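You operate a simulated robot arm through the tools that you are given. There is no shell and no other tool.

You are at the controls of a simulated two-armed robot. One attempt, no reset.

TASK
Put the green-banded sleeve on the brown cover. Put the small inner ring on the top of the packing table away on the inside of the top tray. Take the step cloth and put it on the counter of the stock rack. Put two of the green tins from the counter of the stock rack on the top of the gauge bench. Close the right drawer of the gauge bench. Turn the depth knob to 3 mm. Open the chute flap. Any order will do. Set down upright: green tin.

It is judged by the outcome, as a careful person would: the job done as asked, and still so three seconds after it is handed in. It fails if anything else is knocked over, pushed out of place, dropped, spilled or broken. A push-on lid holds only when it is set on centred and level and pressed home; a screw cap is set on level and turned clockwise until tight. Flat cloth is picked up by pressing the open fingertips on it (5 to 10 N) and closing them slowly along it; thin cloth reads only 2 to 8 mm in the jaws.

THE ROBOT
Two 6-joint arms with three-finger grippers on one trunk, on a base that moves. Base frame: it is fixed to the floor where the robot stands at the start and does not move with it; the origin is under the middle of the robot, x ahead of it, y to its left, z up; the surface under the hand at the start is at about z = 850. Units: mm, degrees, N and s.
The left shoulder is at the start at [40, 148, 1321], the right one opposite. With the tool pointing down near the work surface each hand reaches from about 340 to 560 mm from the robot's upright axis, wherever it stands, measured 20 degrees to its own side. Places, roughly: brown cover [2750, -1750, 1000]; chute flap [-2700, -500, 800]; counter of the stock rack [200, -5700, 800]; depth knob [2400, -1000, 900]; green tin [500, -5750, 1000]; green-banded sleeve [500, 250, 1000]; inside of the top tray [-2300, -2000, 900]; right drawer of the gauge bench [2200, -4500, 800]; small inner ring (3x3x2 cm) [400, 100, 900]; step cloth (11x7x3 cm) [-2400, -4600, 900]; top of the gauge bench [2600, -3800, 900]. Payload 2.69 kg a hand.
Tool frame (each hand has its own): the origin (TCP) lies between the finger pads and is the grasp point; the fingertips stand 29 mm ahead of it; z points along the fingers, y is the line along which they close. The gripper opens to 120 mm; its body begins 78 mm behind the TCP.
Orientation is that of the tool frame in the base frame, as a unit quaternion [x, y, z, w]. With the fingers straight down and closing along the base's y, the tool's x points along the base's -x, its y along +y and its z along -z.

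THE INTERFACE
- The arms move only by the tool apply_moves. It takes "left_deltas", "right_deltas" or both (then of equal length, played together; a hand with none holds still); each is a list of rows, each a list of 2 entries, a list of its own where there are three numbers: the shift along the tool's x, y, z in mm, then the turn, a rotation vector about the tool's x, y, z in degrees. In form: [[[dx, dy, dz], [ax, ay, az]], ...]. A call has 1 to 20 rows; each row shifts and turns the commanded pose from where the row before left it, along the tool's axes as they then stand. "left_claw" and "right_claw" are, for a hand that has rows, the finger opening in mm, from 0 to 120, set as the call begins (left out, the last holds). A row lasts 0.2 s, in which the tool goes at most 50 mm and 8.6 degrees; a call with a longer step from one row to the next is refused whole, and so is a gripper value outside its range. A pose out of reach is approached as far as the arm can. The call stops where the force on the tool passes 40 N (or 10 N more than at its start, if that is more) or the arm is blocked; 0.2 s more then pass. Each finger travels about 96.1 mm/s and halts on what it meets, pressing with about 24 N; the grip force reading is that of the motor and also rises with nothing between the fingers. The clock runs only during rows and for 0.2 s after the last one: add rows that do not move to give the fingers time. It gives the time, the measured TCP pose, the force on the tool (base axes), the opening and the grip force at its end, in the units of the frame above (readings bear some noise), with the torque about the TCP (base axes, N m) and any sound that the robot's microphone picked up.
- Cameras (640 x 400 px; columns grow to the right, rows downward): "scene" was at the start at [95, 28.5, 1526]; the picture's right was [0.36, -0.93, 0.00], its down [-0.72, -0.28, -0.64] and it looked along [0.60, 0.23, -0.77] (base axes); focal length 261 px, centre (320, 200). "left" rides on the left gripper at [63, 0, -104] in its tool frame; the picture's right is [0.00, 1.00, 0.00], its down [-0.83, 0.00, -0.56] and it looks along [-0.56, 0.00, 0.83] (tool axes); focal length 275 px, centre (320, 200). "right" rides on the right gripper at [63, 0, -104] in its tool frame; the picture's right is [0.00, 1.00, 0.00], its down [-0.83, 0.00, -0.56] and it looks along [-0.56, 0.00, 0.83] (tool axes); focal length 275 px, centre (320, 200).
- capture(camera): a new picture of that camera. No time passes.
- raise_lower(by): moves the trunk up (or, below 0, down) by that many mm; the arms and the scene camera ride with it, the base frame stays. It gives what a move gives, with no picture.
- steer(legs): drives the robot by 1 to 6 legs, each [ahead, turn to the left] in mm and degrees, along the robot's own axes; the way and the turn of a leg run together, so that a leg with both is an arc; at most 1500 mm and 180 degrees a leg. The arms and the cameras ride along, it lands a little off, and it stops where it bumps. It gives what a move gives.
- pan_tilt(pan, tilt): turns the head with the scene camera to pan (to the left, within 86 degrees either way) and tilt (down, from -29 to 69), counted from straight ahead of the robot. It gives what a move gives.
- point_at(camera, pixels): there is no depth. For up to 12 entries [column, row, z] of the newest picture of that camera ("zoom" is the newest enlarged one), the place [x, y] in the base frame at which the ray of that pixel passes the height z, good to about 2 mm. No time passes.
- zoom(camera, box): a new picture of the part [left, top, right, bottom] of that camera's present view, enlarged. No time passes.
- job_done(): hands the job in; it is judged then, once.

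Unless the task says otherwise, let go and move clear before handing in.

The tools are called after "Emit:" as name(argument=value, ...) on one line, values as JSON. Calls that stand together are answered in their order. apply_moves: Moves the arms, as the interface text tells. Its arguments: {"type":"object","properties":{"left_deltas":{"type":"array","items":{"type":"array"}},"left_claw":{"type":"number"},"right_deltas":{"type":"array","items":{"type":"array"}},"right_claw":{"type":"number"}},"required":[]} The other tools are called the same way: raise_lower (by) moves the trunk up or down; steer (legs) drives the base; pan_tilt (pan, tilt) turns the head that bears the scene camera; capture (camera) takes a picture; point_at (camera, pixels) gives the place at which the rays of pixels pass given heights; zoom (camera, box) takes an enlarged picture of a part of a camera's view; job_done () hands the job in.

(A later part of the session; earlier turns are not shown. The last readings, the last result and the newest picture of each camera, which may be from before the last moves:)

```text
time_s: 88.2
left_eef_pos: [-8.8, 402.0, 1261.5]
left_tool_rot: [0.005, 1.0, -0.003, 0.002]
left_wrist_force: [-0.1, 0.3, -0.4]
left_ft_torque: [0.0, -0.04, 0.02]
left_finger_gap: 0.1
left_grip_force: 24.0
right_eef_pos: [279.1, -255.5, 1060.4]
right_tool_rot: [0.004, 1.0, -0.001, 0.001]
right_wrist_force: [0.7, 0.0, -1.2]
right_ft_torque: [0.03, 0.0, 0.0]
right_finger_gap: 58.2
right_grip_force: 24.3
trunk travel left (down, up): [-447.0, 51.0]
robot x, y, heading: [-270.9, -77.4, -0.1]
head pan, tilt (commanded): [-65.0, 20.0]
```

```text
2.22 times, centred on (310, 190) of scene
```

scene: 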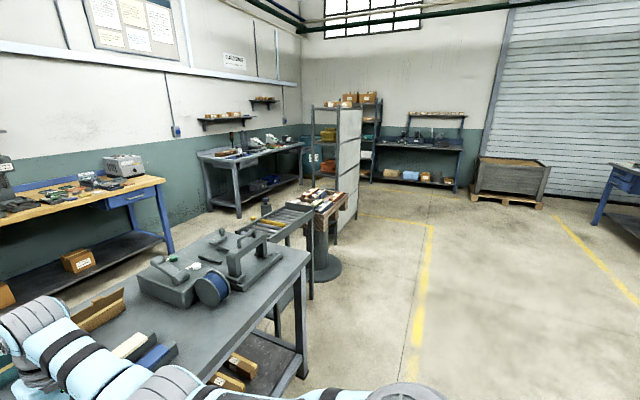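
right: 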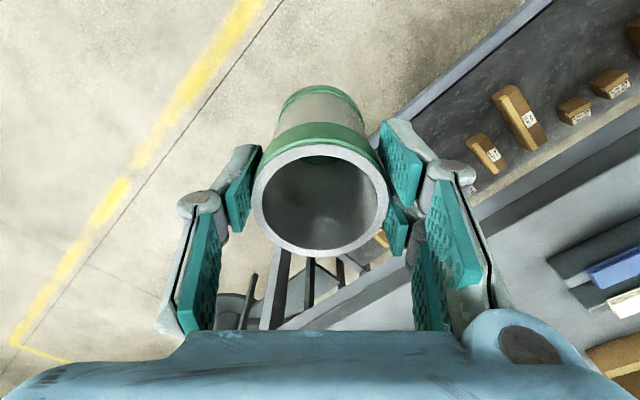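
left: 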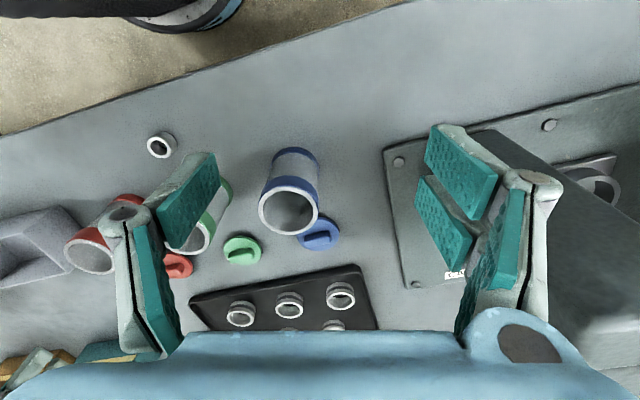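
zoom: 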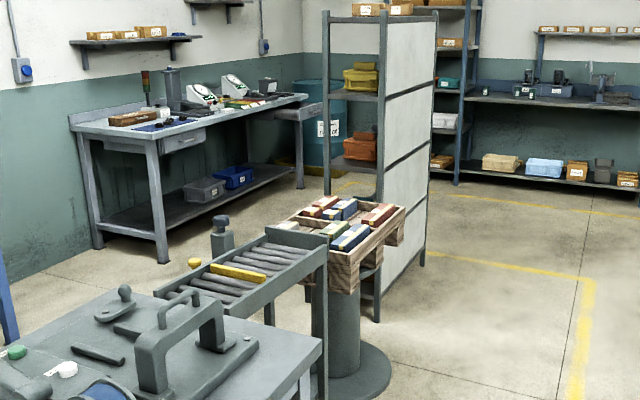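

I'll convert those corners to positions.

Emit:
point_at(camera="zoom", pixels=[[377, 321, 0], [422, 264, 0], [405, 207, 830], [357, 262, 830], [391, 372, 0], [325, 345, 0], [163, 262, 0], [98, 248, 0], [300, 188, 0], [305, 110, 850], [325, 14, 1800], [384, 14, 1800]])

```text
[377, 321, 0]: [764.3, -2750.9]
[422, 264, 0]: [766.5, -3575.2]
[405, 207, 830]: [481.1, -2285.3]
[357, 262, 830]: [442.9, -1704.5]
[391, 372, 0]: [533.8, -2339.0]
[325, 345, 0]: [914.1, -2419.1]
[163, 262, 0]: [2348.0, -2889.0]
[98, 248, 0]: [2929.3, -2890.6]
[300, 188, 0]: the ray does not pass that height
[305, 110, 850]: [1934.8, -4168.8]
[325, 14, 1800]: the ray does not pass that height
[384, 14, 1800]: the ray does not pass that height
```

The right-hand gap is too narrow, so I'll take the left way but drive backwards (facing -y) so that the left arm passes above the table side and stays clear of the moulding machine.

Emit:
steer(legs=[[0, -100.3], [-945, 0], [0, 4.7], [-402, 0]])

Emit:
pan_tilt(pan=-86, tilt=30)

Emit:
capture(camera="scene")

Emit:
capture(camera="right")

```text
time_s: 100.0
left_eef_pos: [365.0, 978.1, 1260.7]
left_tool_rot: [0.731, 0.682, -0.002, -0.002]
left_wrist_force: [0.8, 0.5, -0.1]
left_ft_torque: [0.05, 0.01, 0.01]
left_finger_gap: 0.0
left_grip_force: 24.1
right_eef_pos: [-308.4, 731.8, 1058.4]
right_tool_rot: [0.73, 0.684, -0.001, 0.0]
right_wrist_force: [0.1, -1.0, -0.4]
right_ft_torque: [0.03, -0.04, 0.0]
right_finger_gap: 58.4
right_grip_force: 24.2
trunk travel left (down, up): [-447.0, 51.0]
robot x, y, heading: [-96.5, 1273.5, -94.0]
head pan, tilt (commanded): [-65.0, 20.0]
```

```text
time_s: 100.8
left_eef_pos: [366.2, 981.3, 1261.3]
left_tool_rot: [0.731, 0.683, -0.003, -0.001]
left_wrist_force: [-0.1, 0.8, -0.7]
left_ft_torque: [0.0, 0.0, -0.01]
left_finger_gap: 0.1
left_grip_force: 24.9
right_eef_pos: [-308.8, 733.5, 1060.7]
right_tool_rot: [0.73, 0.684, -0.002, 0.001]
right_wrist_force: [0.5, -0.2, -0.5]
right_ft_torque: [0.01, 0.01, -0.01]
right_finger_gap: 58.2
right_grip_force: 23.8
trunk travel left (down, up): [-447.0, 51.0]
robot x, y, heading: [-98.2, 1273.5, -94.0]
head pan, tilt (commanded): [-85.9, 30.0]
```

```text
taken
```

scene: 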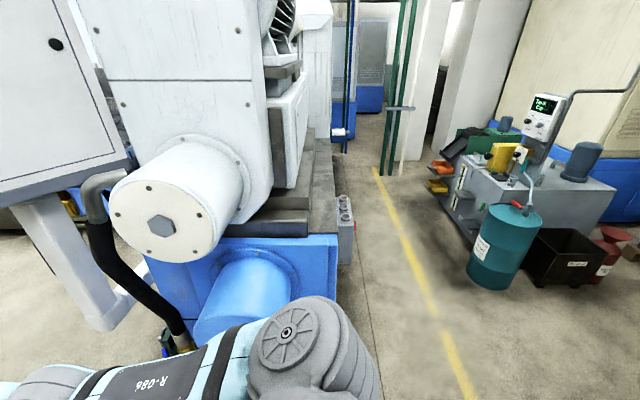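

```text
taken
```

right: 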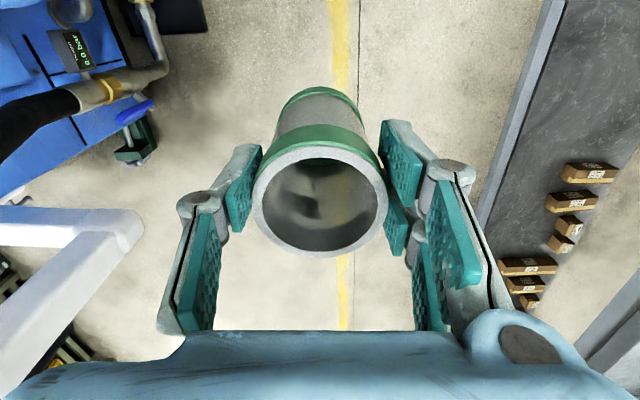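

We're past the machine at (-98,1273) with the sleeve still held. I'll turn left to heading 30, advance 320 mm and look ahead.

Emit:
steer(legs=[[0, 124], [320, 0]])

Emit:
pan_tilt(pan=0, tilt=25)

Emit:
capture(camera="scene")

Emit:
pan_tilt(pan=-50, tilt=25)

Emit:
capture(camera="scene")

```text
time_s: 107.9
left_eef_pos: [225.6, 1952.8, 1262.0]
left_tool_rot: [-0.214, 0.977, -0.002, 0.003]
left_wrist_force: [-0.5, 0.0, -0.1]
left_ft_torque: [0.04, -0.02, -0.02]
left_finger_gap: 0.3
left_grip_force: 24.0
right_eef_pos: [765.2, 1478.5, 1062.1]
right_tool_rot: [-0.216, 0.976, -0.001, 0.002]
right_wrist_force: [-0.2, -0.5, 0.0]
right_ft_torque: [-0.02, 0.0, -0.02]
right_finger_gap: 58.1
right_grip_force: 24.1
trunk travel left (down, up): [-447.0, 51.0]
robot x, y, heading: [195.9, 1406.4, 24.7]
head pan, tilt (commanded): [-85.9, 30.0]
```

```text
time_s: 109.5
left_eef_pos: [227.0, 1952.7, 1260.8]
left_tool_rot: [-0.214, 0.977, -0.002, 0.002]
left_wrist_force: [0.7, -0.5, -0.9]
left_ft_torque: [0.0, 0.01, 0.01]
left_finger_gap: 0.2
left_grip_force: 24.5
right_eef_pos: [768.0, 1481.2, 1059.5]
right_tool_rot: [-0.216, 0.976, -0.001, 0.001]
right_wrist_force: [-0.1, 0.8, 0.2]
right_ft_torque: [0.0, -0.01, -0.01]
right_finger_gap: 58.5
right_grip_force: 24.0
trunk travel left (down, up): [-447.0, 51.0]
robot x, y, heading: [195.7, 1409.5, 24.6]
head pan, tilt (commanded): [0.0, 25.0]
```

```text
taken
```

scene: 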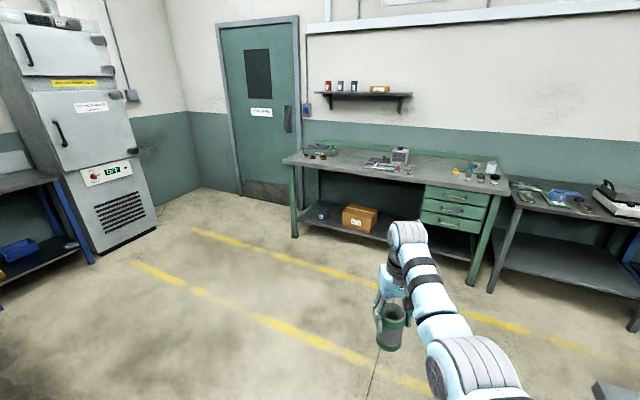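

```text
time_s: 110.7
left_eef_pos: [228.3, 1952.7, 1260.7]
left_tool_rot: [-0.214, 0.977, -0.003, 0.002]
left_wrist_force: [0.4, -1.5, -0.1]
left_ft_torque: [0.01, -0.02, -0.03]
left_finger_gap: 0.0
left_grip_force: 23.6
right_eef_pos: [767.7, 1481.4, 1058.9]
right_tool_rot: [-0.216, 0.976, 0.0, 0.0]
right_wrist_force: [0.5, -0.2, -1.4]
right_ft_torque: [0.03, -0.01, -0.06]
right_finger_gap: 58.3
right_grip_force: 23.6
trunk travel left (down, up): [-447.0, 51.0]
robot x, y, heading: [192.5, 1408.9, 24.8]
head pan, tilt (commanded): [-50.0, 25.0]
```

```text
taken
```

scene: 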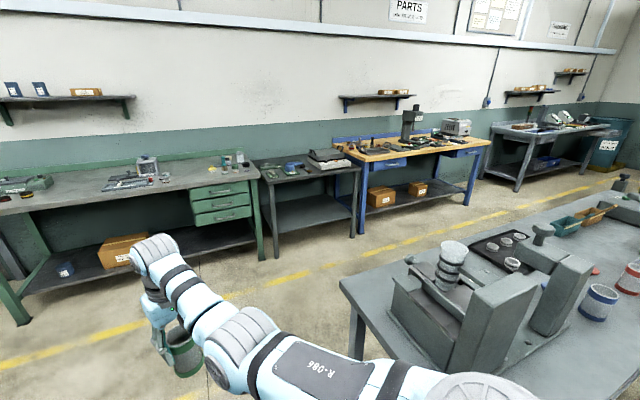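

The way ahead is open floor. I'll measure the bench fronts in this view before choosing the corridor line.

Emit:
point_at(camera="scene", pixels=[[262, 258, 0], [18, 322, 0], [355, 237, 0], [278, 258, 0], [468, 205, 0], [517, 190, 0], [342, 281, 850], [508, 215, 850]])

Emit:
steer(legs=[[0, -29.3], [1390, 0]])

```text
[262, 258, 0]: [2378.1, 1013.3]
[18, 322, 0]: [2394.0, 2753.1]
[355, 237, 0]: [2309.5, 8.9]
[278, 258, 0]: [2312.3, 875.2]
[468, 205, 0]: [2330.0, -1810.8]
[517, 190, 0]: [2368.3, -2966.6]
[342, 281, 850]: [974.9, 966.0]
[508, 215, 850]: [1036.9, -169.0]
```

```text
time_s: 119.1
left_eef_pos: [1890.3, 1718.6, 1261.6]
left_tool_rot: [0.057, 0.998, -0.003, 0.002]
left_wrist_force: [0.0, 0.2, -0.1]
left_ft_torque: [-0.01, 0.0, -0.01]
left_finger_gap: 0.2
left_grip_force: 24.1
right_eef_pos: [2107.9, 1035.1, 1060.5]
right_tool_rot: [0.056, 0.998, 0.0, 0.001]
right_wrist_force: [-0.8, 0.2, -0.4]
right_ft_torque: [0.0, 0.0, 0.03]
right_finger_gap: 58.2
right_grip_force: 23.8
trunk travel left (down, up): [-447.0, 51.0]
robot x, y, heading: [1580.8, 1270.5, -6.3]
head pan, tilt (commanded): [-50.0, 25.0]
```

I'm at (1581,1270) in the corridor between the packing table (far edge x≈1000) and the benches (front x≈2310). I'll turn to face -y and drive 1500 mm.

Emit:
steer(legs=[[0, -83.5], [1500, 0]])

Emit:
pan_tilt(pan=30, tilt=25)

Emit:
capture(camera="scene")

```text
time_s: 130.0
left_eef_pos: [2079.0, -453.3, 1260.9]
left_tool_rot: [0.702, 0.713, -0.004, -0.001]
left_wrist_force: [-0.6, 0.0, -0.2]
left_ft_torque: [0.0, -0.01, 0.02]
left_finger_gap: 0.0
left_grip_force: 24.0
right_eef_pos: [1428.2, -756.1, 1060.6]
right_tool_rot: [0.7, 0.714, -0.001, 0.0]
right_wrist_force: [-0.3, 0.2, -1.2]
right_ft_torque: [0.04, 0.04, -0.04]
right_finger_gap: 58.5
right_grip_force: 24.1
trunk travel left (down, up): [-447.0, 51.0]
robot x, y, heading: [1587.9, -203.0, -89.3]
head pan, tilt (commanded): [-50.0, 25.0]
```

```text
time_s: 131.5
left_eef_pos: [2078.6, -453.9, 1261.8]
left_tool_rot: [0.702, 0.713, -0.002, -0.001]
left_wrist_force: [0.6, -0.6, 0.3]
left_ft_torque: [0.01, 0.0, 0.0]
left_finger_gap: 0.0
left_grip_force: 24.0
right_eef_pos: [1428.4, -757.6, 1059.7]
right_tool_rot: [0.7, 0.714, -0.002, 0.0]
right_wrist_force: [0.4, -0.9, -0.5]
right_ft_torque: [0.0, -0.03, 0.01]
right_finger_gap: 58.4
right_grip_force: 23.9
trunk travel left (down, up): [-447.0, 51.0]
robot x, y, heading: [1592.1, -205.6, -89.0]
head pan, tilt (commanded): [30.0, 25.0]
```

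```text
taken
```

scene: 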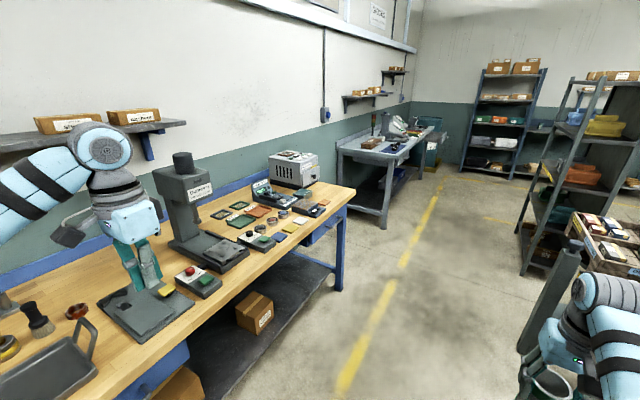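

Good view of the blue bench: column gauge at (205,200), small boxes, and the grey machine at (293,170). I'll zoom in to find the depth knob and the brown cover.

Emit:
zoom(camera="scene", box=[150, 140, 360, 300])

Emit:
zoom(camera="scene", box=[240, 140, 340, 210])

```text
2.50 times, centred on (255, 220) of scene
```

zoom: 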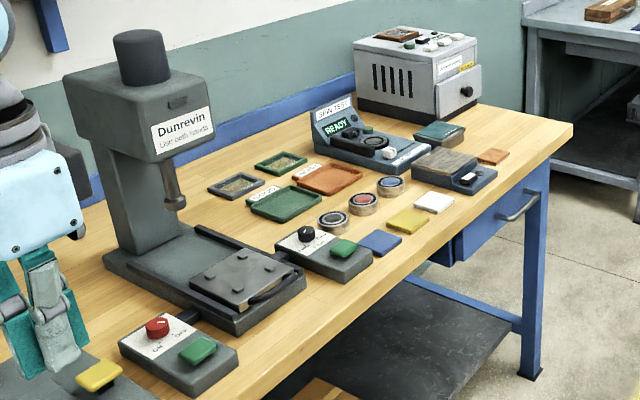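

```text
5.71 times, centred on (290, 175) of scene
```

zoom: 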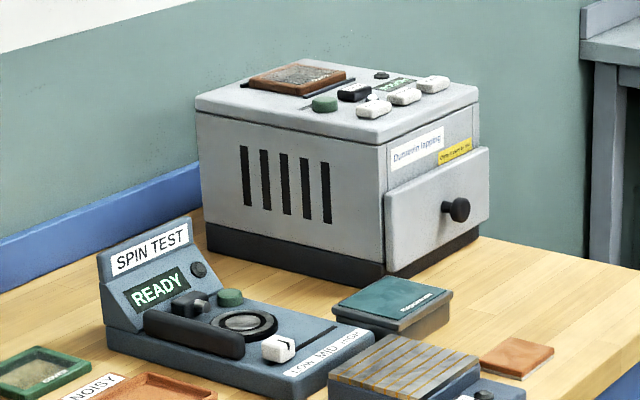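

The brown cover is the small brown-framed plate on top of the grey machine. I'll compute positions of it and of the red and black knobs.

Emit:
point_at(camera="scene", pixels=[[286, 153.5, 1000], [286, 153.5, 1030], [286, 153.5, 1060], [190, 270, 930], [250, 233, 930], [290, 189, 880], [303, 163, 1030], [262, 148, 1030], [345, 190, 880], [346, 184, 900]])

Emit:
zoom(camera="scene", box=[170, 210, 290, 300])

```text
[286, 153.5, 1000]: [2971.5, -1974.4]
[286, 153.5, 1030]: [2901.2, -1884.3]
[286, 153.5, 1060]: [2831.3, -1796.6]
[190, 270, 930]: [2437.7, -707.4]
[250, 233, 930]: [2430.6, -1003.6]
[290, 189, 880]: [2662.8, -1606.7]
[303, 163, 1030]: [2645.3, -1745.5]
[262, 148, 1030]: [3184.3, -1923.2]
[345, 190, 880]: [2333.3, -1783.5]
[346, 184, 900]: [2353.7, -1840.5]
```

```text
4.44 times, centred on (230, 255) of scene
```

zoom: 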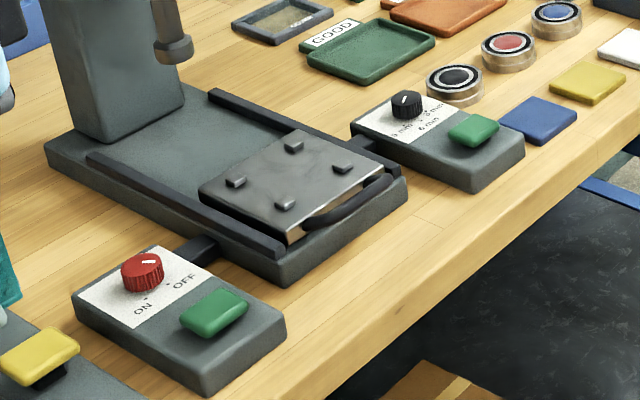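

The black knob with mm labels at about (2430,-1004) is the depth knob. The brown cover sits high (z≈1070+), so I'll test whether the right hand can rise to z≈1180 here in free space.

Emit:
apply_moves(right_deltas=[[[0, 0, -15], [0, 0, 0]], [[0, 0, -15], [0, 0, 0]], [[0, 0, -15], [0, 0, 0]], [[0, 0, -15], [0, 0, 0]], [[0, 0, -15], [0, 0, 0]], [[0, 0, -15], [0, 0, 0]], [[0, 0, -15], [0, 0, 0]], [[0, 0, -15], [0, 0, 0]], [[0, 0, -15], [0, 0, 0]]])

Emit:
capture(camera="right")

```text
time_s: 133.5
left_eef_pos: [2077.7, -453.5, 1261.2]
left_tool_rot: [0.702, 0.713, -0.003, 0.0]
left_wrist_force: [-0.3, -0.1, -0.5]
left_ft_torque: [-0.01, 0.02, -0.01]
left_finger_gap: 0.1
left_grip_force: 24.0
right_eef_pos: [1430.8, -766.1, 1194.5]
right_tool_rot: [0.7, 0.714, 0.0, -0.001]
right_wrist_force: [0.1, 0.0, -0.5]
right_ft_torque: [-0.02, -0.02, 0.04]
right_finger_gap: 58.6
right_grip_force: 23.7
right hand out of reach, approached as far as the arm can: row 4, 6
trunk travel left (down, up): [-447.0, 51.0]
robot x, y, heading: [1592.0, -204.4, -89.1]
head pan, tilt (commanded): [30.0, 25.0]
```

```text
taken
```

right: 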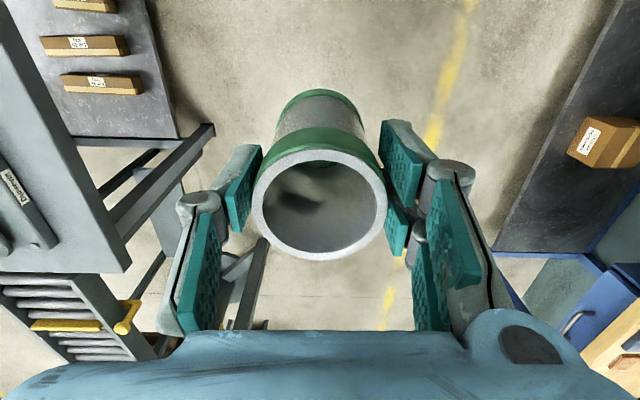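

The right hand reaches z≈1195 there. Now I'll check floor clearances of the rack and crate on the right of my path before driving on.

Emit:
point_at(camera="scene", pixels=[[522, 270, 0], [516, 232, 0], [580, 240, 830], [383, 228, 0], [340, 291, 0], [545, 270, 850], [352, 188, 900]])

Emit:
steer(legs=[[1000, 0]])

Emit:
pan_tilt(pan=20, tilt=25)

Emit:
capture(camera="scene")

```text
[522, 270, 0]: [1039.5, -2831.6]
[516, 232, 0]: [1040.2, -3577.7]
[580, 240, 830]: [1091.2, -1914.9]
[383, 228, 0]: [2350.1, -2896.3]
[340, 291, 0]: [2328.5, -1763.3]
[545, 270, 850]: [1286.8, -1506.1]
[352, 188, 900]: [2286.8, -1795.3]
```

```text
time_s: 138.8
left_eef_pos: [2082.0, -1469.8, 1261.2]
left_tool_rot: [0.707, 0.707, -0.003, 0.0]
left_wrist_force: [0.1, 0.8, -0.1]
left_ft_torque: [-0.03, -0.04, 0.03]
left_finger_gap: 0.1
left_grip_force: 23.9
right_eef_pos: [1429.1, -1773.2, 1194.3]
right_tool_rot: [0.706, 0.708, 0.0, -0.001]
right_wrist_force: [0.1, 0.0, -0.5]
right_ft_torque: [-0.02, -0.02, 0.02]
right_finger_gap: 58.8
right_grip_force: 24.3
trunk travel left (down, up): [-447.0, 51.0]
robot x, y, heading: [1598.8, -1214.5, -90.3]
head pan, tilt (commanded): [30.0, 25.0]
```

```text
time_s: 139.5
left_eef_pos: [2083.5, -1472.0, 1261.1]
left_tool_rot: [0.707, 0.707, -0.003, -0.001]
left_wrist_force: [-0.2, -0.4, -0.7]
left_ft_torque: [-0.01, 0.0, -0.02]
left_finger_gap: 0.0
left_grip_force: 23.9
right_eef_pos: [1428.5, -1773.2, 1194.0]
right_tool_rot: [0.706, 0.708, 0.0, 0.0]
right_wrist_force: [-0.3, -0.9, 0.2]
right_ft_torque: [0.01, -0.04, 0.01]
right_finger_gap: 58.7
right_grip_force: 23.8
trunk travel left (down, up): [-447.0, 51.0]
robot x, y, heading: [1599.9, -1214.1, -89.9]
head pan, tilt (commanded): [20.0, 25.0]
```

```text
taken
```

scene: 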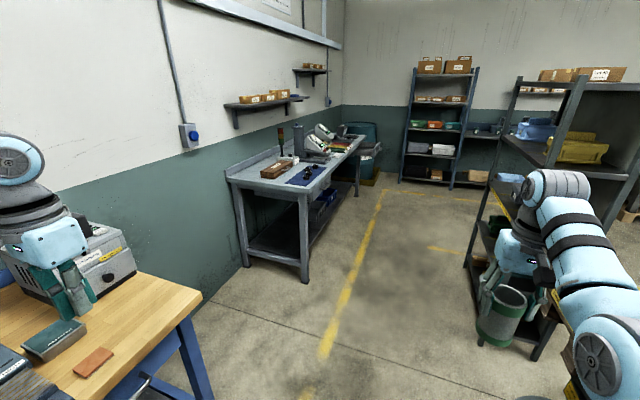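

I'm level with the bench's right end now. I'll measure the blue bench corner, gauge bench legs and the wall to size the gap.

Emit:
point_at(camera="scene", pixels=[[203, 292, 890], [116, 268, 890], [305, 283, 0], [243, 266, 0], [188, 322, 880], [200, 305, 0], [226, 178, 890], [330, 188, 890], [105, 255, 1080], [75, 225, 1080]])

Emit:
pan_tilt(pan=60, tilt=30)

Emit:
capture(camera="scene")

```text
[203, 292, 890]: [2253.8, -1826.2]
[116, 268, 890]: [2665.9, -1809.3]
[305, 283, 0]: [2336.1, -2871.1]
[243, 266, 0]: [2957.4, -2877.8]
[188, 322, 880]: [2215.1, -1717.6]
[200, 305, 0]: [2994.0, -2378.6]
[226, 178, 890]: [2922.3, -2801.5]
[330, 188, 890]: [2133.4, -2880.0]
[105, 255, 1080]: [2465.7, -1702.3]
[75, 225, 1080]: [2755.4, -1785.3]
```

```text
time_s: 140.6
left_eef_pos: [2082.8, -1471.3, 1260.1]
left_tool_rot: [0.707, 0.707, -0.002, 0.0]
left_wrist_force: [0.4, -0.5, 0.0]
left_ft_torque: [0.0, 0.0, 0.01]
left_finger_gap: 0.0
left_grip_force: 23.9
right_eef_pos: [1428.4, -1773.2, 1193.2]
right_tool_rot: [0.706, 0.708, -0.001, -0.001]
right_wrist_force: [-0.2, 0.0, -0.5]
right_ft_torque: [0.01, 0.0, 0.01]
right_finger_gap: 58.4
right_grip_force: 23.8
trunk travel left (down, up): [-447.0, 51.0]
robot x, y, heading: [1602.3, -1213.3, -90.3]
head pan, tilt (commanded): [60.0, 30.0]
```

```text
taken
```

scene: 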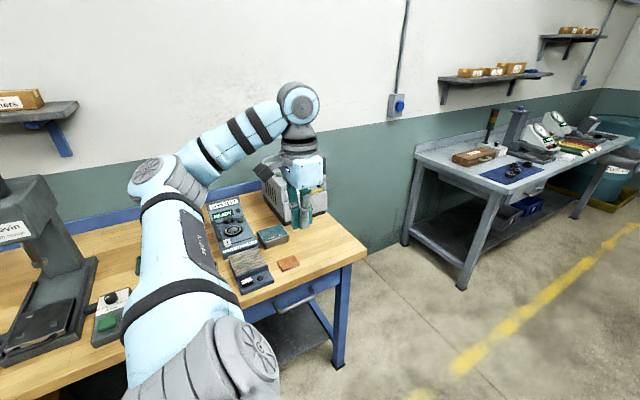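

The gap is about 980 mm wide (blue bench end y≈-1820, gauge bench y≈-2800, wall x≈2995). Since the extended right hand would hit the wall if I drove in forwards, I'll raise the trunk, reverse in, and then swing right toward the machine.

Emit:
raise_lower(by=50)

Emit:
steer(legs=[[0, 11], [1060, 0], [0, -101]])

Emit:
pan_tilt(pan=-86, tilt=25)

Emit:
capture(camera="scene")

```text
time_s: 141.5
left_eef_pos: [2083.8, -1471.9, 1310.1]
left_tool_rot: [0.707, 0.707, -0.003, -0.001]
left_wrist_force: [0.2, 0.4, 0.0]
left_ft_torque: [0.0, -0.02, -0.03]
left_finger_gap: 0.0
left_grip_force: 24.1
right_eef_pos: [1428.4, -1774.0, 1242.5]
right_tool_rot: [0.706, 0.708, -0.001, -0.001]
right_wrist_force: [-0.5, -0.4, -1.6]
right_ft_torque: [0.02, 0.01, -0.02]
right_finger_gap: 58.5
right_grip_force: 23.8
trunk travel left (down, up): [-497.0, 1.0]
robot x, y, heading: [1602.9, -1212.6, -90.3]
head pan, tilt (commanded): [60.0, 30.0]
```

```text
time_s: 151.7
left_eef_pos: [1548.0, -2717.0, 1309.2]
left_tool_rot: [1.0, 0.011, -0.002, -0.003]
left_wrist_force: [0.2, -0.3, 0.0]
left_ft_torque: [0.01, 0.01, 0.01]
left_finger_gap: 0.0
left_grip_force: 23.7
right_eef_pos: [1231.8, -2068.7, 1243.2]
right_tool_rot: [1.0, 0.012, 0.001, -0.001]
right_wrist_force: [0.0, 0.0, 0.3]
right_ft_torque: [0.05, -0.03, -0.01]
right_finger_gap: 58.4
right_grip_force: 23.9
trunk travel left (down, up): [-497.0, 1.0]
robot x, y, heading: [1798.8, -2228.3, -179.0]
head pan, tilt (commanded): [60.0, 30.0]
```

```text
time_s: 154.0
left_eef_pos: [1546.9, -2715.3, 1309.5]
left_tool_rot: [1.0, 0.011, -0.002, -0.003]
left_wrist_force: [-0.4, -0.3, -0.1]
left_ft_torque: [-0.01, -0.04, 0.01]
left_finger_gap: 0.0
left_grip_force: 24.2
right_eef_pos: [1232.0, -2068.2, 1242.2]
right_tool_rot: [1.0, 0.012, 0.0, -0.001]
right_wrist_force: [-0.3, -0.7, -0.7]
right_ft_torque: [-0.01, 0.0, 0.01]
right_finger_gap: 58.3
right_grip_force: 24.5
trunk travel left (down, up): [-497.0, 1.0]
robot x, y, heading: [1794.2, -2228.0, -179.0]
head pan, tilt (commanded): [-85.9, 25.0]
```

```text
taken
```

scene: 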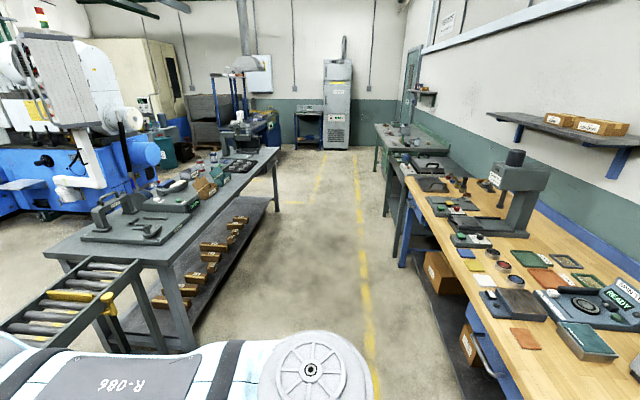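

Robot at (1796,-2228) facing -x. I'll reverse 690 mm into the gap, then look before swinging.

Emit:
steer(legs=[[0, -3], [-690, 0]])

Emit:
capture(camera="scene")

```text
time_s: 158.3
left_eef_pos: [2224.8, -2725.1, 1308.8]
left_tool_rot: [1.0, -0.019, -0.001, -0.002]
left_wrist_force: [0.1, -0.1, -0.8]
left_ft_torque: [0.01, -0.04, -0.04]
left_finger_gap: 0.2
left_grip_force: 24.1
right_eef_pos: [1947.9, -2060.0, 1241.3]
right_tool_rot: [1.0, -0.018, 0.001, -0.002]
right_wrist_force: [-0.9, 0.0, -1.6]
right_ft_torque: [0.03, -0.01, -0.02]
right_finger_gap: 58.5
right_grip_force: 24.3
trunk travel left (down, up): [-497.0, 1.0]
robot x, y, heading: [2503.9, -2251.2, 177.8]
head pan, tilt (commanded): [-85.9, 25.0]
```

```text
taken
```

scene: 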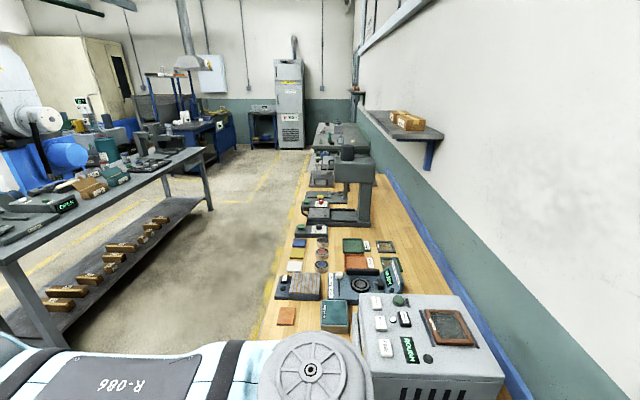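

The machine is right beside me now with the brown cover at (449,327). I'll measure it at several heights and compare with the earlier sight line.

Emit:
point_at(camera="scene", pixels=[[449, 327, 1040], [449, 327, 1060], [449, 327, 1080], [449, 327, 1100], [425, 310, 1080], [465, 310, 1080], [480, 345, 1080], [436, 345, 1080], [358, 302, 1070], [504, 375, 1070], [470, 297, 1070]])

Emit:
zoom(camera="scene", box=[340, 270, 520, 400])

```text
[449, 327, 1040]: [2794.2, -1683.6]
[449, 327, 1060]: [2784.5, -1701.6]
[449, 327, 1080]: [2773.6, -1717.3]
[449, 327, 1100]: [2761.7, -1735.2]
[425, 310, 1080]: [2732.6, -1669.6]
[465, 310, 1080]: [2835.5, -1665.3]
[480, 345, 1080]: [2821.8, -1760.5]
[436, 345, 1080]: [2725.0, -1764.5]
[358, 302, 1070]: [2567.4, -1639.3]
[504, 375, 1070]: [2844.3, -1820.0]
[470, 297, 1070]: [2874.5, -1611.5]
```

```text
3.08 times, centred on (430, 335) of scene
```

zoom: 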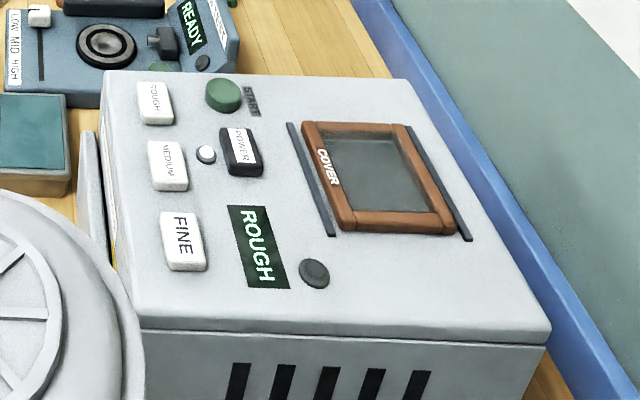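

The cover (a brown frame with a glass pane, labelled COVER) triangulates to about (2771,-1722,1085). I'll measure its corners at that height.

Emit:
point_at(camera="zoom", pixels=[[302, 122, 1085], [405, 123, 1085], [457, 232, 1085], [342, 230, 1085], [325, 135, 1085], [392, 130, 1085], [440, 212, 1085], [353, 212, 1085], [377, 176, 1085]])

Emit:
steer(legs=[[0, -102]])

Emit:
pan_tilt(pan=-10, tilt=40)

Emit:
capture(camera="scene")

Emit:
capture(camera="right")

```text
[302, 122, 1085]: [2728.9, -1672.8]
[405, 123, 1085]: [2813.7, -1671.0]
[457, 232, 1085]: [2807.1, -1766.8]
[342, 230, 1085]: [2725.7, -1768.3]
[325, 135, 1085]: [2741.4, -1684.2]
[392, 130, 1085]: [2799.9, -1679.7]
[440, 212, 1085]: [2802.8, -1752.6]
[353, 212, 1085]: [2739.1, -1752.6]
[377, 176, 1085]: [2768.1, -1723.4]
```

```text
time_s: 163.0
left_eef_pos: [2090.6, -1893.3, 1309.6]
left_tool_rot: [-0.624, 0.782, -0.002, 0.004]
left_wrist_force: [0.2, -0.8, -0.1]
left_ft_torque: [-0.02, 0.01, -0.01]
left_finger_gap: 0.1
left_grip_force: 23.9
right_eef_pos: [2795.9, -1744.0, 1243.1]
right_tool_rot: [-0.625, 0.781, -0.001, 0.0]
right_wrist_force: [-0.7, -0.2, -0.5]
right_ft_torque: [0.02, -0.03, -0.02]
right_finger_gap: 58.8
right_grip_force: 23.8
trunk travel left (down, up): [-497.0, 1.0]
robot x, y, heading: [2502.2, -2252.8, 77.2]
head pan, tilt (commanded): [-85.9, 25.0]
```

```text
time_s: 164.5
left_eef_pos: [2093.4, -1893.9, 1309.9]
left_tool_rot: [-0.623, 0.782, -0.003, 0.003]
left_wrist_force: [0.0, -0.2, -0.1]
left_ft_torque: [-0.02, 0.01, 0.0]
left_finger_gap: 0.0
left_grip_force: 23.4
right_eef_pos: [2796.4, -1743.8, 1242.0]
right_tool_rot: [-0.625, 0.781, -0.001, 0.0]
right_wrist_force: [-0.4, -0.7, -1.4]
right_ft_torque: [-0.01, 0.0, 0.02]
right_finger_gap: 58.6
right_grip_force: 24.4
trunk travel left (down, up): [-497.0, 1.0]
robot x, y, heading: [2499.3, -2254.5, 77.3]
head pan, tilt (commanded): [-10.0, 40.0]
```

```text
taken
```

scene: 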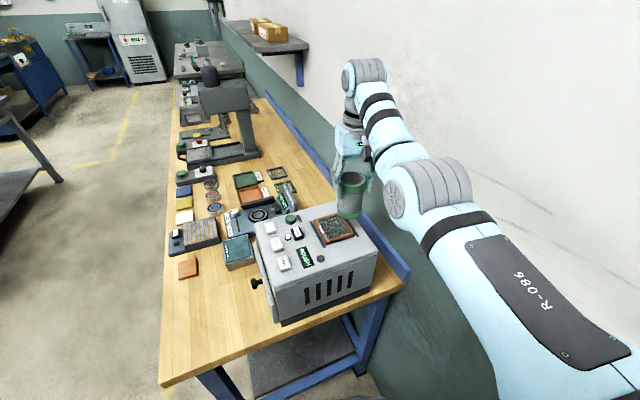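

```text
taken
```

right: 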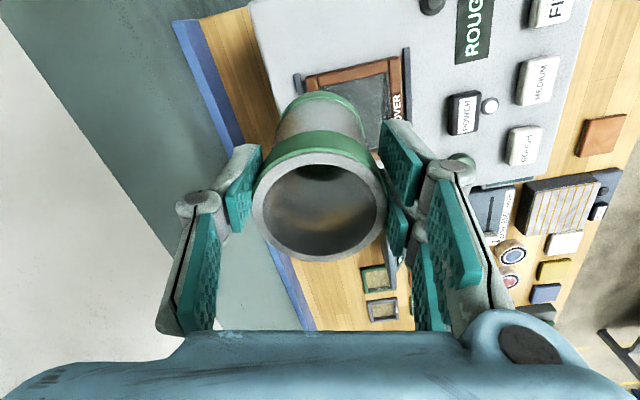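

The right hand is at (2796,-1744,1242), just beyond the cover. I'll recheck the cover's centre from this new viewpoint to confirm its height.

Emit:
zoom(camera="scene", box=[250, 170, 410, 290])

Emit:
point_at(camera="scene", pixels=[[333, 229, 1065], [333, 229, 1085], [333, 229, 1105], [311, 221, 1085], [341, 215, 1085], [356, 236, 1085], [325, 244, 1085]])

```text
3.33 times, centred on (330, 230) of scene
```

zoom: 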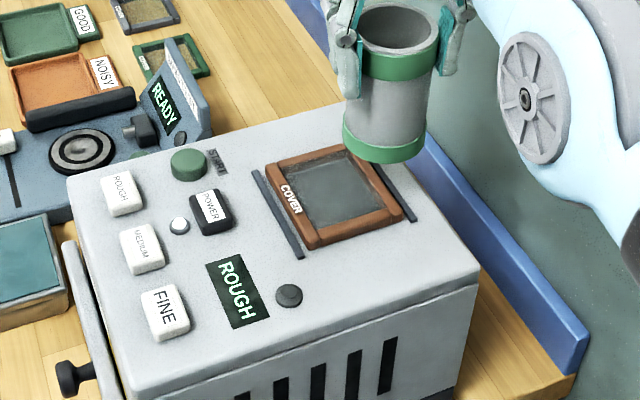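

```text
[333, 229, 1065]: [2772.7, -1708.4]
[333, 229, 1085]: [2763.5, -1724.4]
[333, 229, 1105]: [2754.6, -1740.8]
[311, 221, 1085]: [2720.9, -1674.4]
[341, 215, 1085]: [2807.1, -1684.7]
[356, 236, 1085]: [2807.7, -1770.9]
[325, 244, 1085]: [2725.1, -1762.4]
```

The cover centre is about (2767,-1721), top z≈1085. I'll nudge the base 15 mm forward so the hand can get there at a comfortable extension, then shift sideways over it.

Emit:
steer(legs=[[15, 0]])

Emit:
apply_moves(right_deltas=[[[0, 11, 0], [0, 0, 0]], [[0, 11, 0], [0, 0, 0]], [[0, 11, 0], [0, 0, 0]], [[0, 0, 10], [0, 0, 0]], [[0, 0, 10], [0, 0, 0]], [[0, 0, 0], [0, 0, 0]]])

Emit:
zoom(camera="scene", box=[250, 130, 430, 270])

Emit:
capture(camera="right")

```text
time_s: 165.2
left_eef_pos: [2094.2, -1880.7, 1310.3]
left_tool_rot: [-0.623, 0.782, -0.001, 0.004]
left_wrist_force: [0.4, -0.4, -0.1]
left_ft_torque: [0.04, -0.03, 0.02]
left_finger_gap: 0.1
left_grip_force: 23.7
right_eef_pos: [2798.6, -1731.8, 1243.8]
right_tool_rot: [-0.624, 0.781, -0.001, 0.001]
right_wrist_force: [-0.3, 0.0, -0.9]
right_ft_torque: [0.03, -0.01, -0.01]
right_finger_gap: 58.8
right_grip_force: 24.0
trunk travel left (down, up): [-497.0, 1.0]
robot x, y, heading: [2506.6, -2238.1, 77.2]
head pan, tilt (commanded): [-10.0, 40.0]
```

```text
time_s: 166.6
left_eef_pos: [2094.0, -1878.8, 1310.1]
left_tool_rot: [-0.624, 0.782, -0.001, 0.004]
left_wrist_force: [0.7, 0.5, 0.0]
left_ft_torque: [0.0, -0.01, -0.02]
left_finger_gap: 0.2
left_grip_force: 24.0
right_eef_pos: [2768.3, -1721.6, 1222.9]
right_tool_rot: [-0.624, 0.781, -0.001, 0.0]
right_wrist_force: [0.1, 0.2, -1.0]
right_ft_torque: [-0.01, 0.01, 0.0]
right_finger_gap: 58.5
right_grip_force: 24.2
trunk travel left (down, up): [-497.0, 1.0]
robot x, y, heading: [2503.5, -2237.3, 77.1]
head pan, tilt (commanded): [-10.0, 40.0]
```

```text
2.86 times, centred on (340, 200) of scene
```

zoom: 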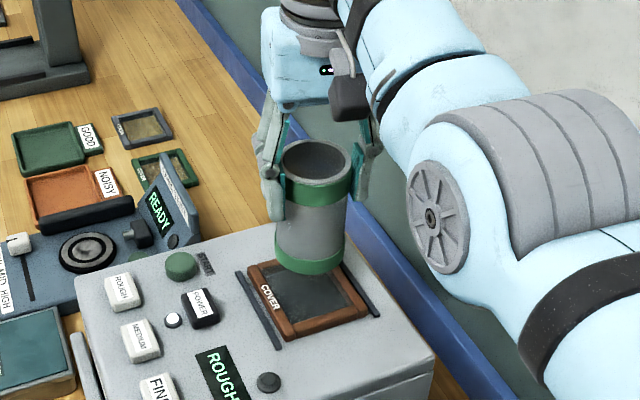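

```text
taken
```

right: 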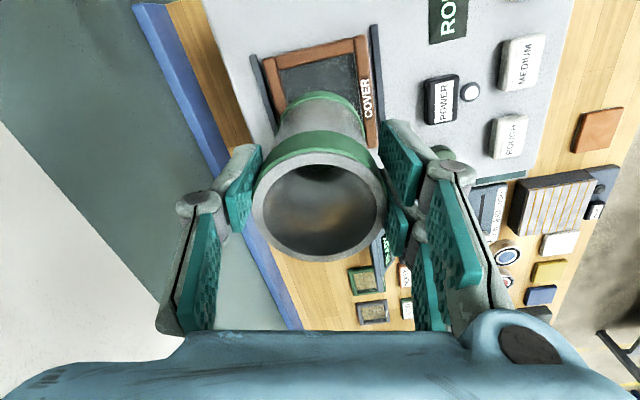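

The sleeve hangs over the cover. I'll lower it to just above, then check.

Emit:
apply_moves(right_deltas=[[[0, 0, 8], [0, 0, 0]], [[0, 0, 8], [0, 0, 0]], [[0, 0, 6], [0, 0, 0]], [[0, 0, 4], [0, 0, 0]], [[0, 0, 0], [0, 0, 0]]])

Emit:
zoom(camera="scene", box=[250, 130, 430, 270])

```text
time_s: 167.8
left_eef_pos: [2095.0, -1878.7, 1309.5]
left_tool_rot: [-0.623, 0.782, -0.002, 0.003]
left_wrist_force: [-0.2, 0.1, -0.2]
left_ft_torque: [0.02, 0.02, -0.02]
left_finger_gap: 0.2
left_grip_force: 24.5
right_eef_pos: [2767.7, -1721.1, 1195.0]
right_tool_rot: [-0.624, 0.781, -0.001, 0.0]
right_wrist_force: [-0.3, 0.1, -1.4]
right_ft_torque: [-0.05, 0.01, 0.02]
right_finger_gap: 58.6
right_grip_force: 23.6
trunk travel left (down, up): [-497.0, 1.0]
robot x, y, heading: [2508.2, -2235.6, 76.9]
head pan, tilt (commanded): [-10.0, 40.0]
```

```text
2.86 times, centred on (340, 200) of scene
```

zoom: 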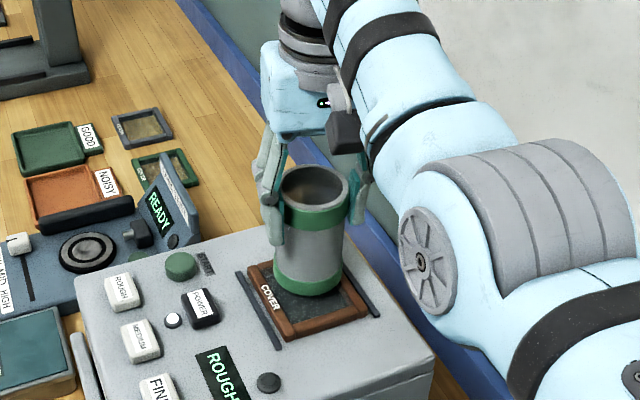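

The sleeve is just above the cover frame. Lowering slowly until contact.

Emit:
apply_moves(right_deltas=[[[0, 0, 3], [0, 0, 0]], [[0, 0, 3], [0, 0, 0]], [[0, 0, 3], [0, 0, 0]], [[0, 0, 0], [0, 0, 0]]])

Emit:
apply_moves(right_deltas=[[[0, 0, 2], [0, 0, 0]], [[0, 0, 2], [0, 0, 0]], [[0, 0, 0], [0, 0, 0]]])

Emit:
zoom(camera="scene", box=[250, 130, 430, 270])

```text
time_s: 168.8
left_eef_pos: [2094.6, -1878.3, 1309.2]
left_tool_rot: [-0.623, 0.782, -0.001, 0.004]
left_wrist_force: [0.2, 0.0, 0.5]
left_ft_torque: [-0.01, 0.01, -0.01]
left_finger_gap: 0.2
left_grip_force: 24.4
right_eef_pos: [2767.1, -1722.4, 1185.3]
right_tool_rot: [-0.625, 0.781, -0.001, 0.0]
right_wrist_force: [0.0, 0.5, -1.2]
right_ft_torque: [-0.06, 0.0, 0.02]
right_finger_gap: 58.5
right_grip_force: 24.1
trunk travel left (down, up): [-497.0, 1.0]
robot x, y, heading: [2510.7, -2242.5, 76.9]
head pan, tilt (commanded): [-10.0, 40.0]
```

```text
time_s: 169.6
left_eef_pos: [2094.3, -1880.4, 1309.1]
left_tool_rot: [-0.623, 0.782, -0.001, 0.005]
left_wrist_force: [0.4, 0.3, 0.2]
left_ft_torque: [0.02, -0.01, 0.02]
left_finger_gap: 0.0
left_grip_force: 24.0
right_eef_pos: [2766.3, -1722.6, 1186.9]
right_tool_rot: [-0.625, 0.781, 0.001, 0.003]
right_wrist_force: [2.5, 5.2, 20.7]
right_ft_torque: [0.44, -0.14, 0.03]
right_finger_gap: 58.9
right_grip_force: 24.2
trunk travel left (down, up): [-497.0, 1.0]
robot x, y, heading: [2508.8, -2236.3, 77.3]
head pan, tilt (commanded): [-10.0, 40.0]
```

```text
2.86 times, centred on (340, 200) of scene
```

zoom: 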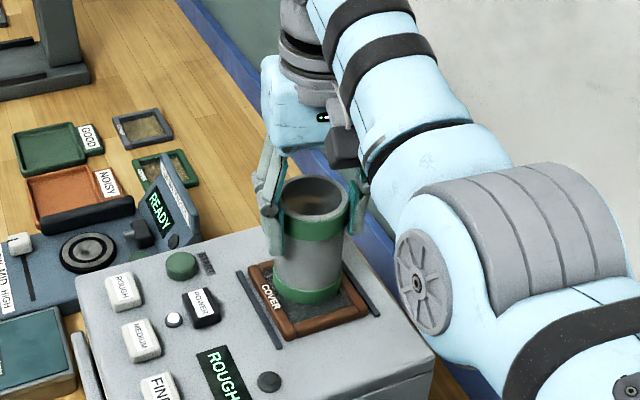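

Contact at TCP z≈1186. I'll check where the sleeve's foot sits relative to the frame corners before letting go.

Emit:
point_at(camera="zoom", pixels=[[309, 284, 1090], [248, 268, 1090], [370, 310, 1090], [289, 339, 1090], [273, 273, 1090], [346, 287, 1090], [308, 305, 1090], [255, 268, 1090]])

Emit:
zoom(camera="scene", box=[300, 190, 390, 260])

```text
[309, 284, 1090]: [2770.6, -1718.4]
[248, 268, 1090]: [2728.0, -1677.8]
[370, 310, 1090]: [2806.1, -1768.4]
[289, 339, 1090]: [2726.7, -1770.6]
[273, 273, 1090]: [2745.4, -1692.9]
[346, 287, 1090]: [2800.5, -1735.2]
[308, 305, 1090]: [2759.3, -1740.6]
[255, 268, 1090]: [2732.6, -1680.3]
```

```text
5.71 times, centred on (345, 225) of scene
```

zoom: 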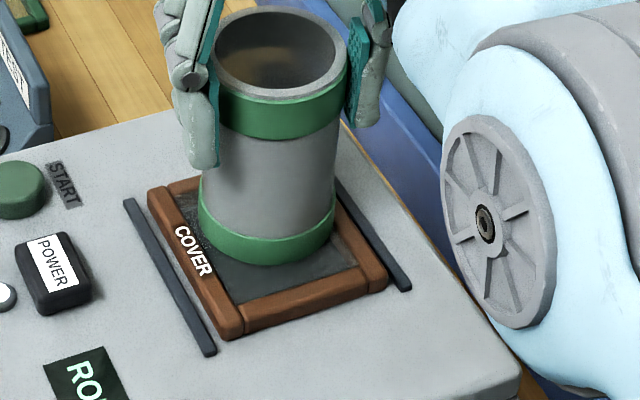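

The sleeve's foot is centred on the cover (about (2770,-1718) versus frame centre (2767,-1723)). I'll relieve the press slightly and open the fingers.

Emit:
apply_moves(right_deltas=[[[0, 0, -1.5], [0, 0, 0]], [[0, 0, 0], [0, 0, 0]]])

Emit:
apply_moves(right_deltas=[[[0, 0, 0], [0, 0, 0]], [[0, 0, 0], [0, 0, 0]], [[0, 0, 0], [0, 0, 0]]], right_claw=80)

Emit:
zoom(camera="scene", box=[300, 170, 400, 250])

Emit:
capture(camera="right")

```text
time_s: 170.2
left_eef_pos: [2093.4, -1879.8, 1309.7]
left_tool_rot: [-0.623, 0.783, -0.001, 0.004]
left_wrist_force: [0.1, 0.0, 0.4]
left_ft_torque: [0.0, -0.03, -0.03]
left_finger_gap: 0.0
left_grip_force: 23.8
right_eef_pos: [2764.9, -1722.9, 1186.2]
right_tool_rot: [-0.624, 0.781, -0.001, 0.0]
right_wrist_force: [1.7, 6.7, 19.4]
right_ft_torque: [0.51, -0.14, -0.01]
right_finger_gap: 58.6
right_grip_force: 24.1
trunk travel left (down, up): [-497.0, 1.0]
robot x, y, heading: [2508.1, -2237.2, 77.2]
head pan, tilt (commanded): [-10.0, 40.0]
```

```text
time_s: 171.0
left_eef_pos: [2094.9, -1877.6, 1308.9]
left_tool_rot: [-0.624, 0.782, -0.002, 0.003]
left_wrist_force: [0.2, 0.1, 0.3]
left_ft_torque: [0.04, 0.02, 0.04]
left_finger_gap: 0.2
left_grip_force: 24.4
right_eef_pos: [2766.6, -1722.7, 1184.1]
right_tool_rot: [-0.625, 0.781, -0.001, 0.001]
right_wrist_force: [-0.6, 0.6, 0.0]
right_ft_torque: [-0.03, 0.03, -0.01]
right_finger_gap: 80.0
right_grip_force: 0.0
trunk travel left (down, up): [-497.0, 1.0]
robot x, y, heading: [2505.5, -2234.7, 77.4]
head pan, tilt (commanded): [-10.0, 40.0]
```

```text
5.00 times, centred on (350, 210) of scene
```

zoom: 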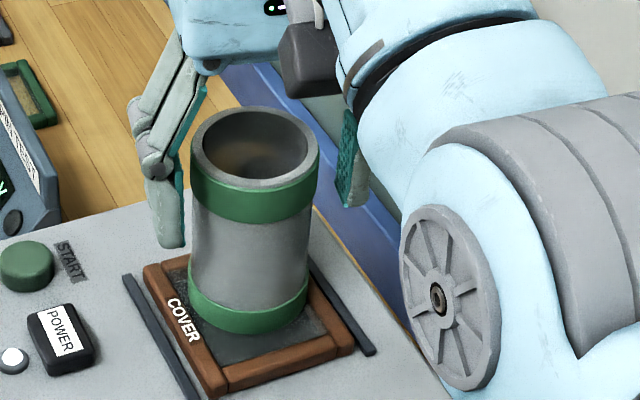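

```text
taken
```

right: 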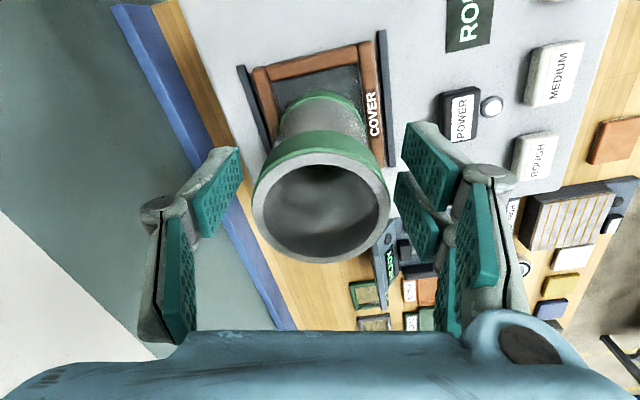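

The sleeve now stands upright on the brown cover, released. I'll raise the hand straight up clear of the rim.

Emit:
apply_moves(right_deltas=[[[0, 0, -15], [0, 0, 0]], [[0, 0, -15], [0, 0, 0]], [[0, 0, -15], [0, 0, 0]], [[0, 0, -15], [0, 0, 0]], [[0, 0, 0], [0, 0, 0]]], right_claw=80)

Emit:
capture(camera="scene")

```text
time_s: 172.2
left_eef_pos: [2095.2, -1878.6, 1309.6]
left_tool_rot: [-0.623, 0.782, -0.002, 0.003]
left_wrist_force: [0.8, -0.2, 0.3]
left_ft_torque: [0.02, 0.01, 0.04]
left_finger_gap: 0.0
left_grip_force: 23.7
right_eef_pos: [2768.3, -1721.0, 1243.1]
right_tool_rot: [-0.624, 0.781, -0.001, 0.0]
right_wrist_force: [-0.3, -0.2, 0.2]
right_ft_torque: [-0.01, -0.03, 0.0]
right_finger_gap: 79.9
right_grip_force: 0.0
trunk travel left (down, up): [-497.0, 1.0]
robot x, y, heading: [2507.3, -2238.9, 77.1]
head pan, tilt (commanded): [-10.0, 40.0]
```

```text
taken
```

scene: 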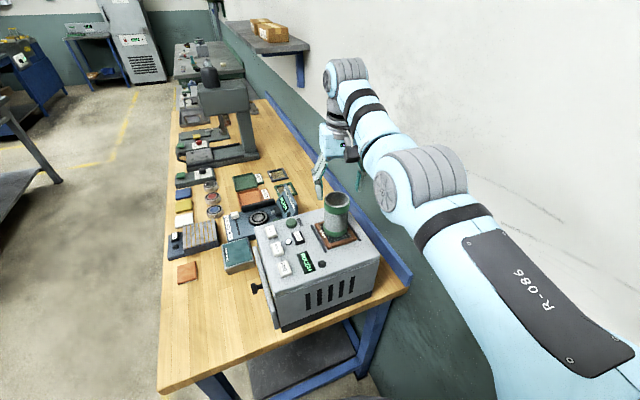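

The sleeve stands on the cover. I'll lift the hand a bit more, then turn left and drive out of the gap.

Emit:
apply_moves(right_deltas=[[[0, 0, -10], [0, 0, 0]], [[0, 0, -10], [0, 0, 0]], [[0, 0, -10], [0, 0, 0]]])

Emit:
steer(legs=[[0, 101], [650, 0]])

Emit:
pan_tilt(pan=-70, tilt=30)

Emit:
capture(camera="scene")

```text
time_s: 173.0
left_eef_pos: [2094.4, -1879.2, 1309.5]
left_tool_rot: [-0.623, 0.782, -0.002, 0.003]
left_wrist_force: [0.6, 0.2, 0.4]
left_ft_torque: [-0.01, 0.03, -0.03]
left_finger_gap: 0.2
left_grip_force: 24.1
right_eef_pos: [2765.6, -1727.7, 1272.8]
right_tool_rot: [-0.624, 0.781, 0.0, -0.001]
right_wrist_force: [0.3, -0.1, 0.3]
right_ft_torque: [-0.02, 0.02, 0.0]
right_finger_gap: 80.4
right_grip_force: 0.1
right hand out of reach, approached as far as the arm can: row 2
trunk travel left (down, up): [-497.0, 1.0]
robot x, y, heading: [2506.3, -2235.4, 77.2]
head pan, tilt (commanded): [-10.0, 40.0]
```

```text
time_s: 180.9
left_eef_pos: [1615.2, -2720.6, 1310.0]
left_tool_rot: [1.0, -0.003, -0.001, -0.004]
left_wrist_force: [-0.3, -0.9, 0.4]
left_ft_torque: [0.0, 0.02, 0.03]
left_finger_gap: 0.2
left_grip_force: 24.0
right_eef_pos: [1322.0, -2096.8, 1274.8]
right_tool_rot: [1.0, -0.001, 0.001, 0.0]
right_wrist_force: [0.0, -0.9, -0.2]
right_ft_torque: [-0.02, 0.02, -0.04]
right_finger_gap: 80.0
right_grip_force: 0.0
trunk travel left (down, up): [-497.0, 1.0]
robot x, y, heading: [1871.8, -2240.5, 179.8]
head pan, tilt (commanded): [-10.0, 40.0]
```

```text
time_s: 182.2
left_eef_pos: [1613.2, -2721.1, 1308.7]
left_tool_rot: [1.0, -0.004, -0.001, -0.002]
left_wrist_force: [0.3, 0.0, -0.1]
left_ft_torque: [-0.04, -0.05, 0.02]
left_finger_gap: 0.1
left_grip_force: 24.1
right_eef_pos: [1320.2, -2097.9, 1272.0]
right_tool_rot: [1.0, -0.002, 0.001, -0.001]
right_wrist_force: [-0.7, -0.3, 0.6]
right_ft_torque: [0.02, 0.0, 0.02]
right_finger_gap: 80.0
right_grip_force: 0.0
trunk travel left (down, up): [-497.0, 1.0]
robot x, y, heading: [1877.4, -2238.0, 179.8]
head pan, tilt (commanded): [-70.0, 30.0]
```

```text
taken
```

scene: 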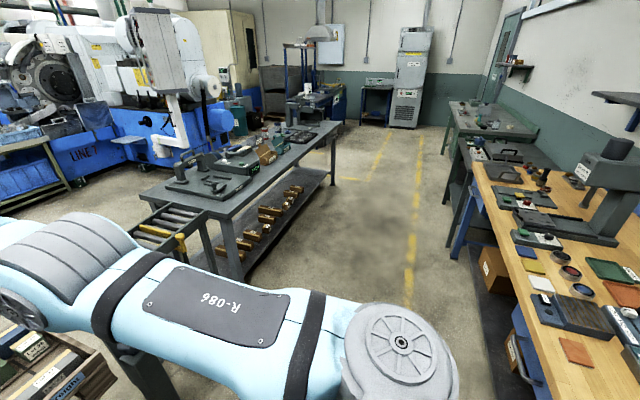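

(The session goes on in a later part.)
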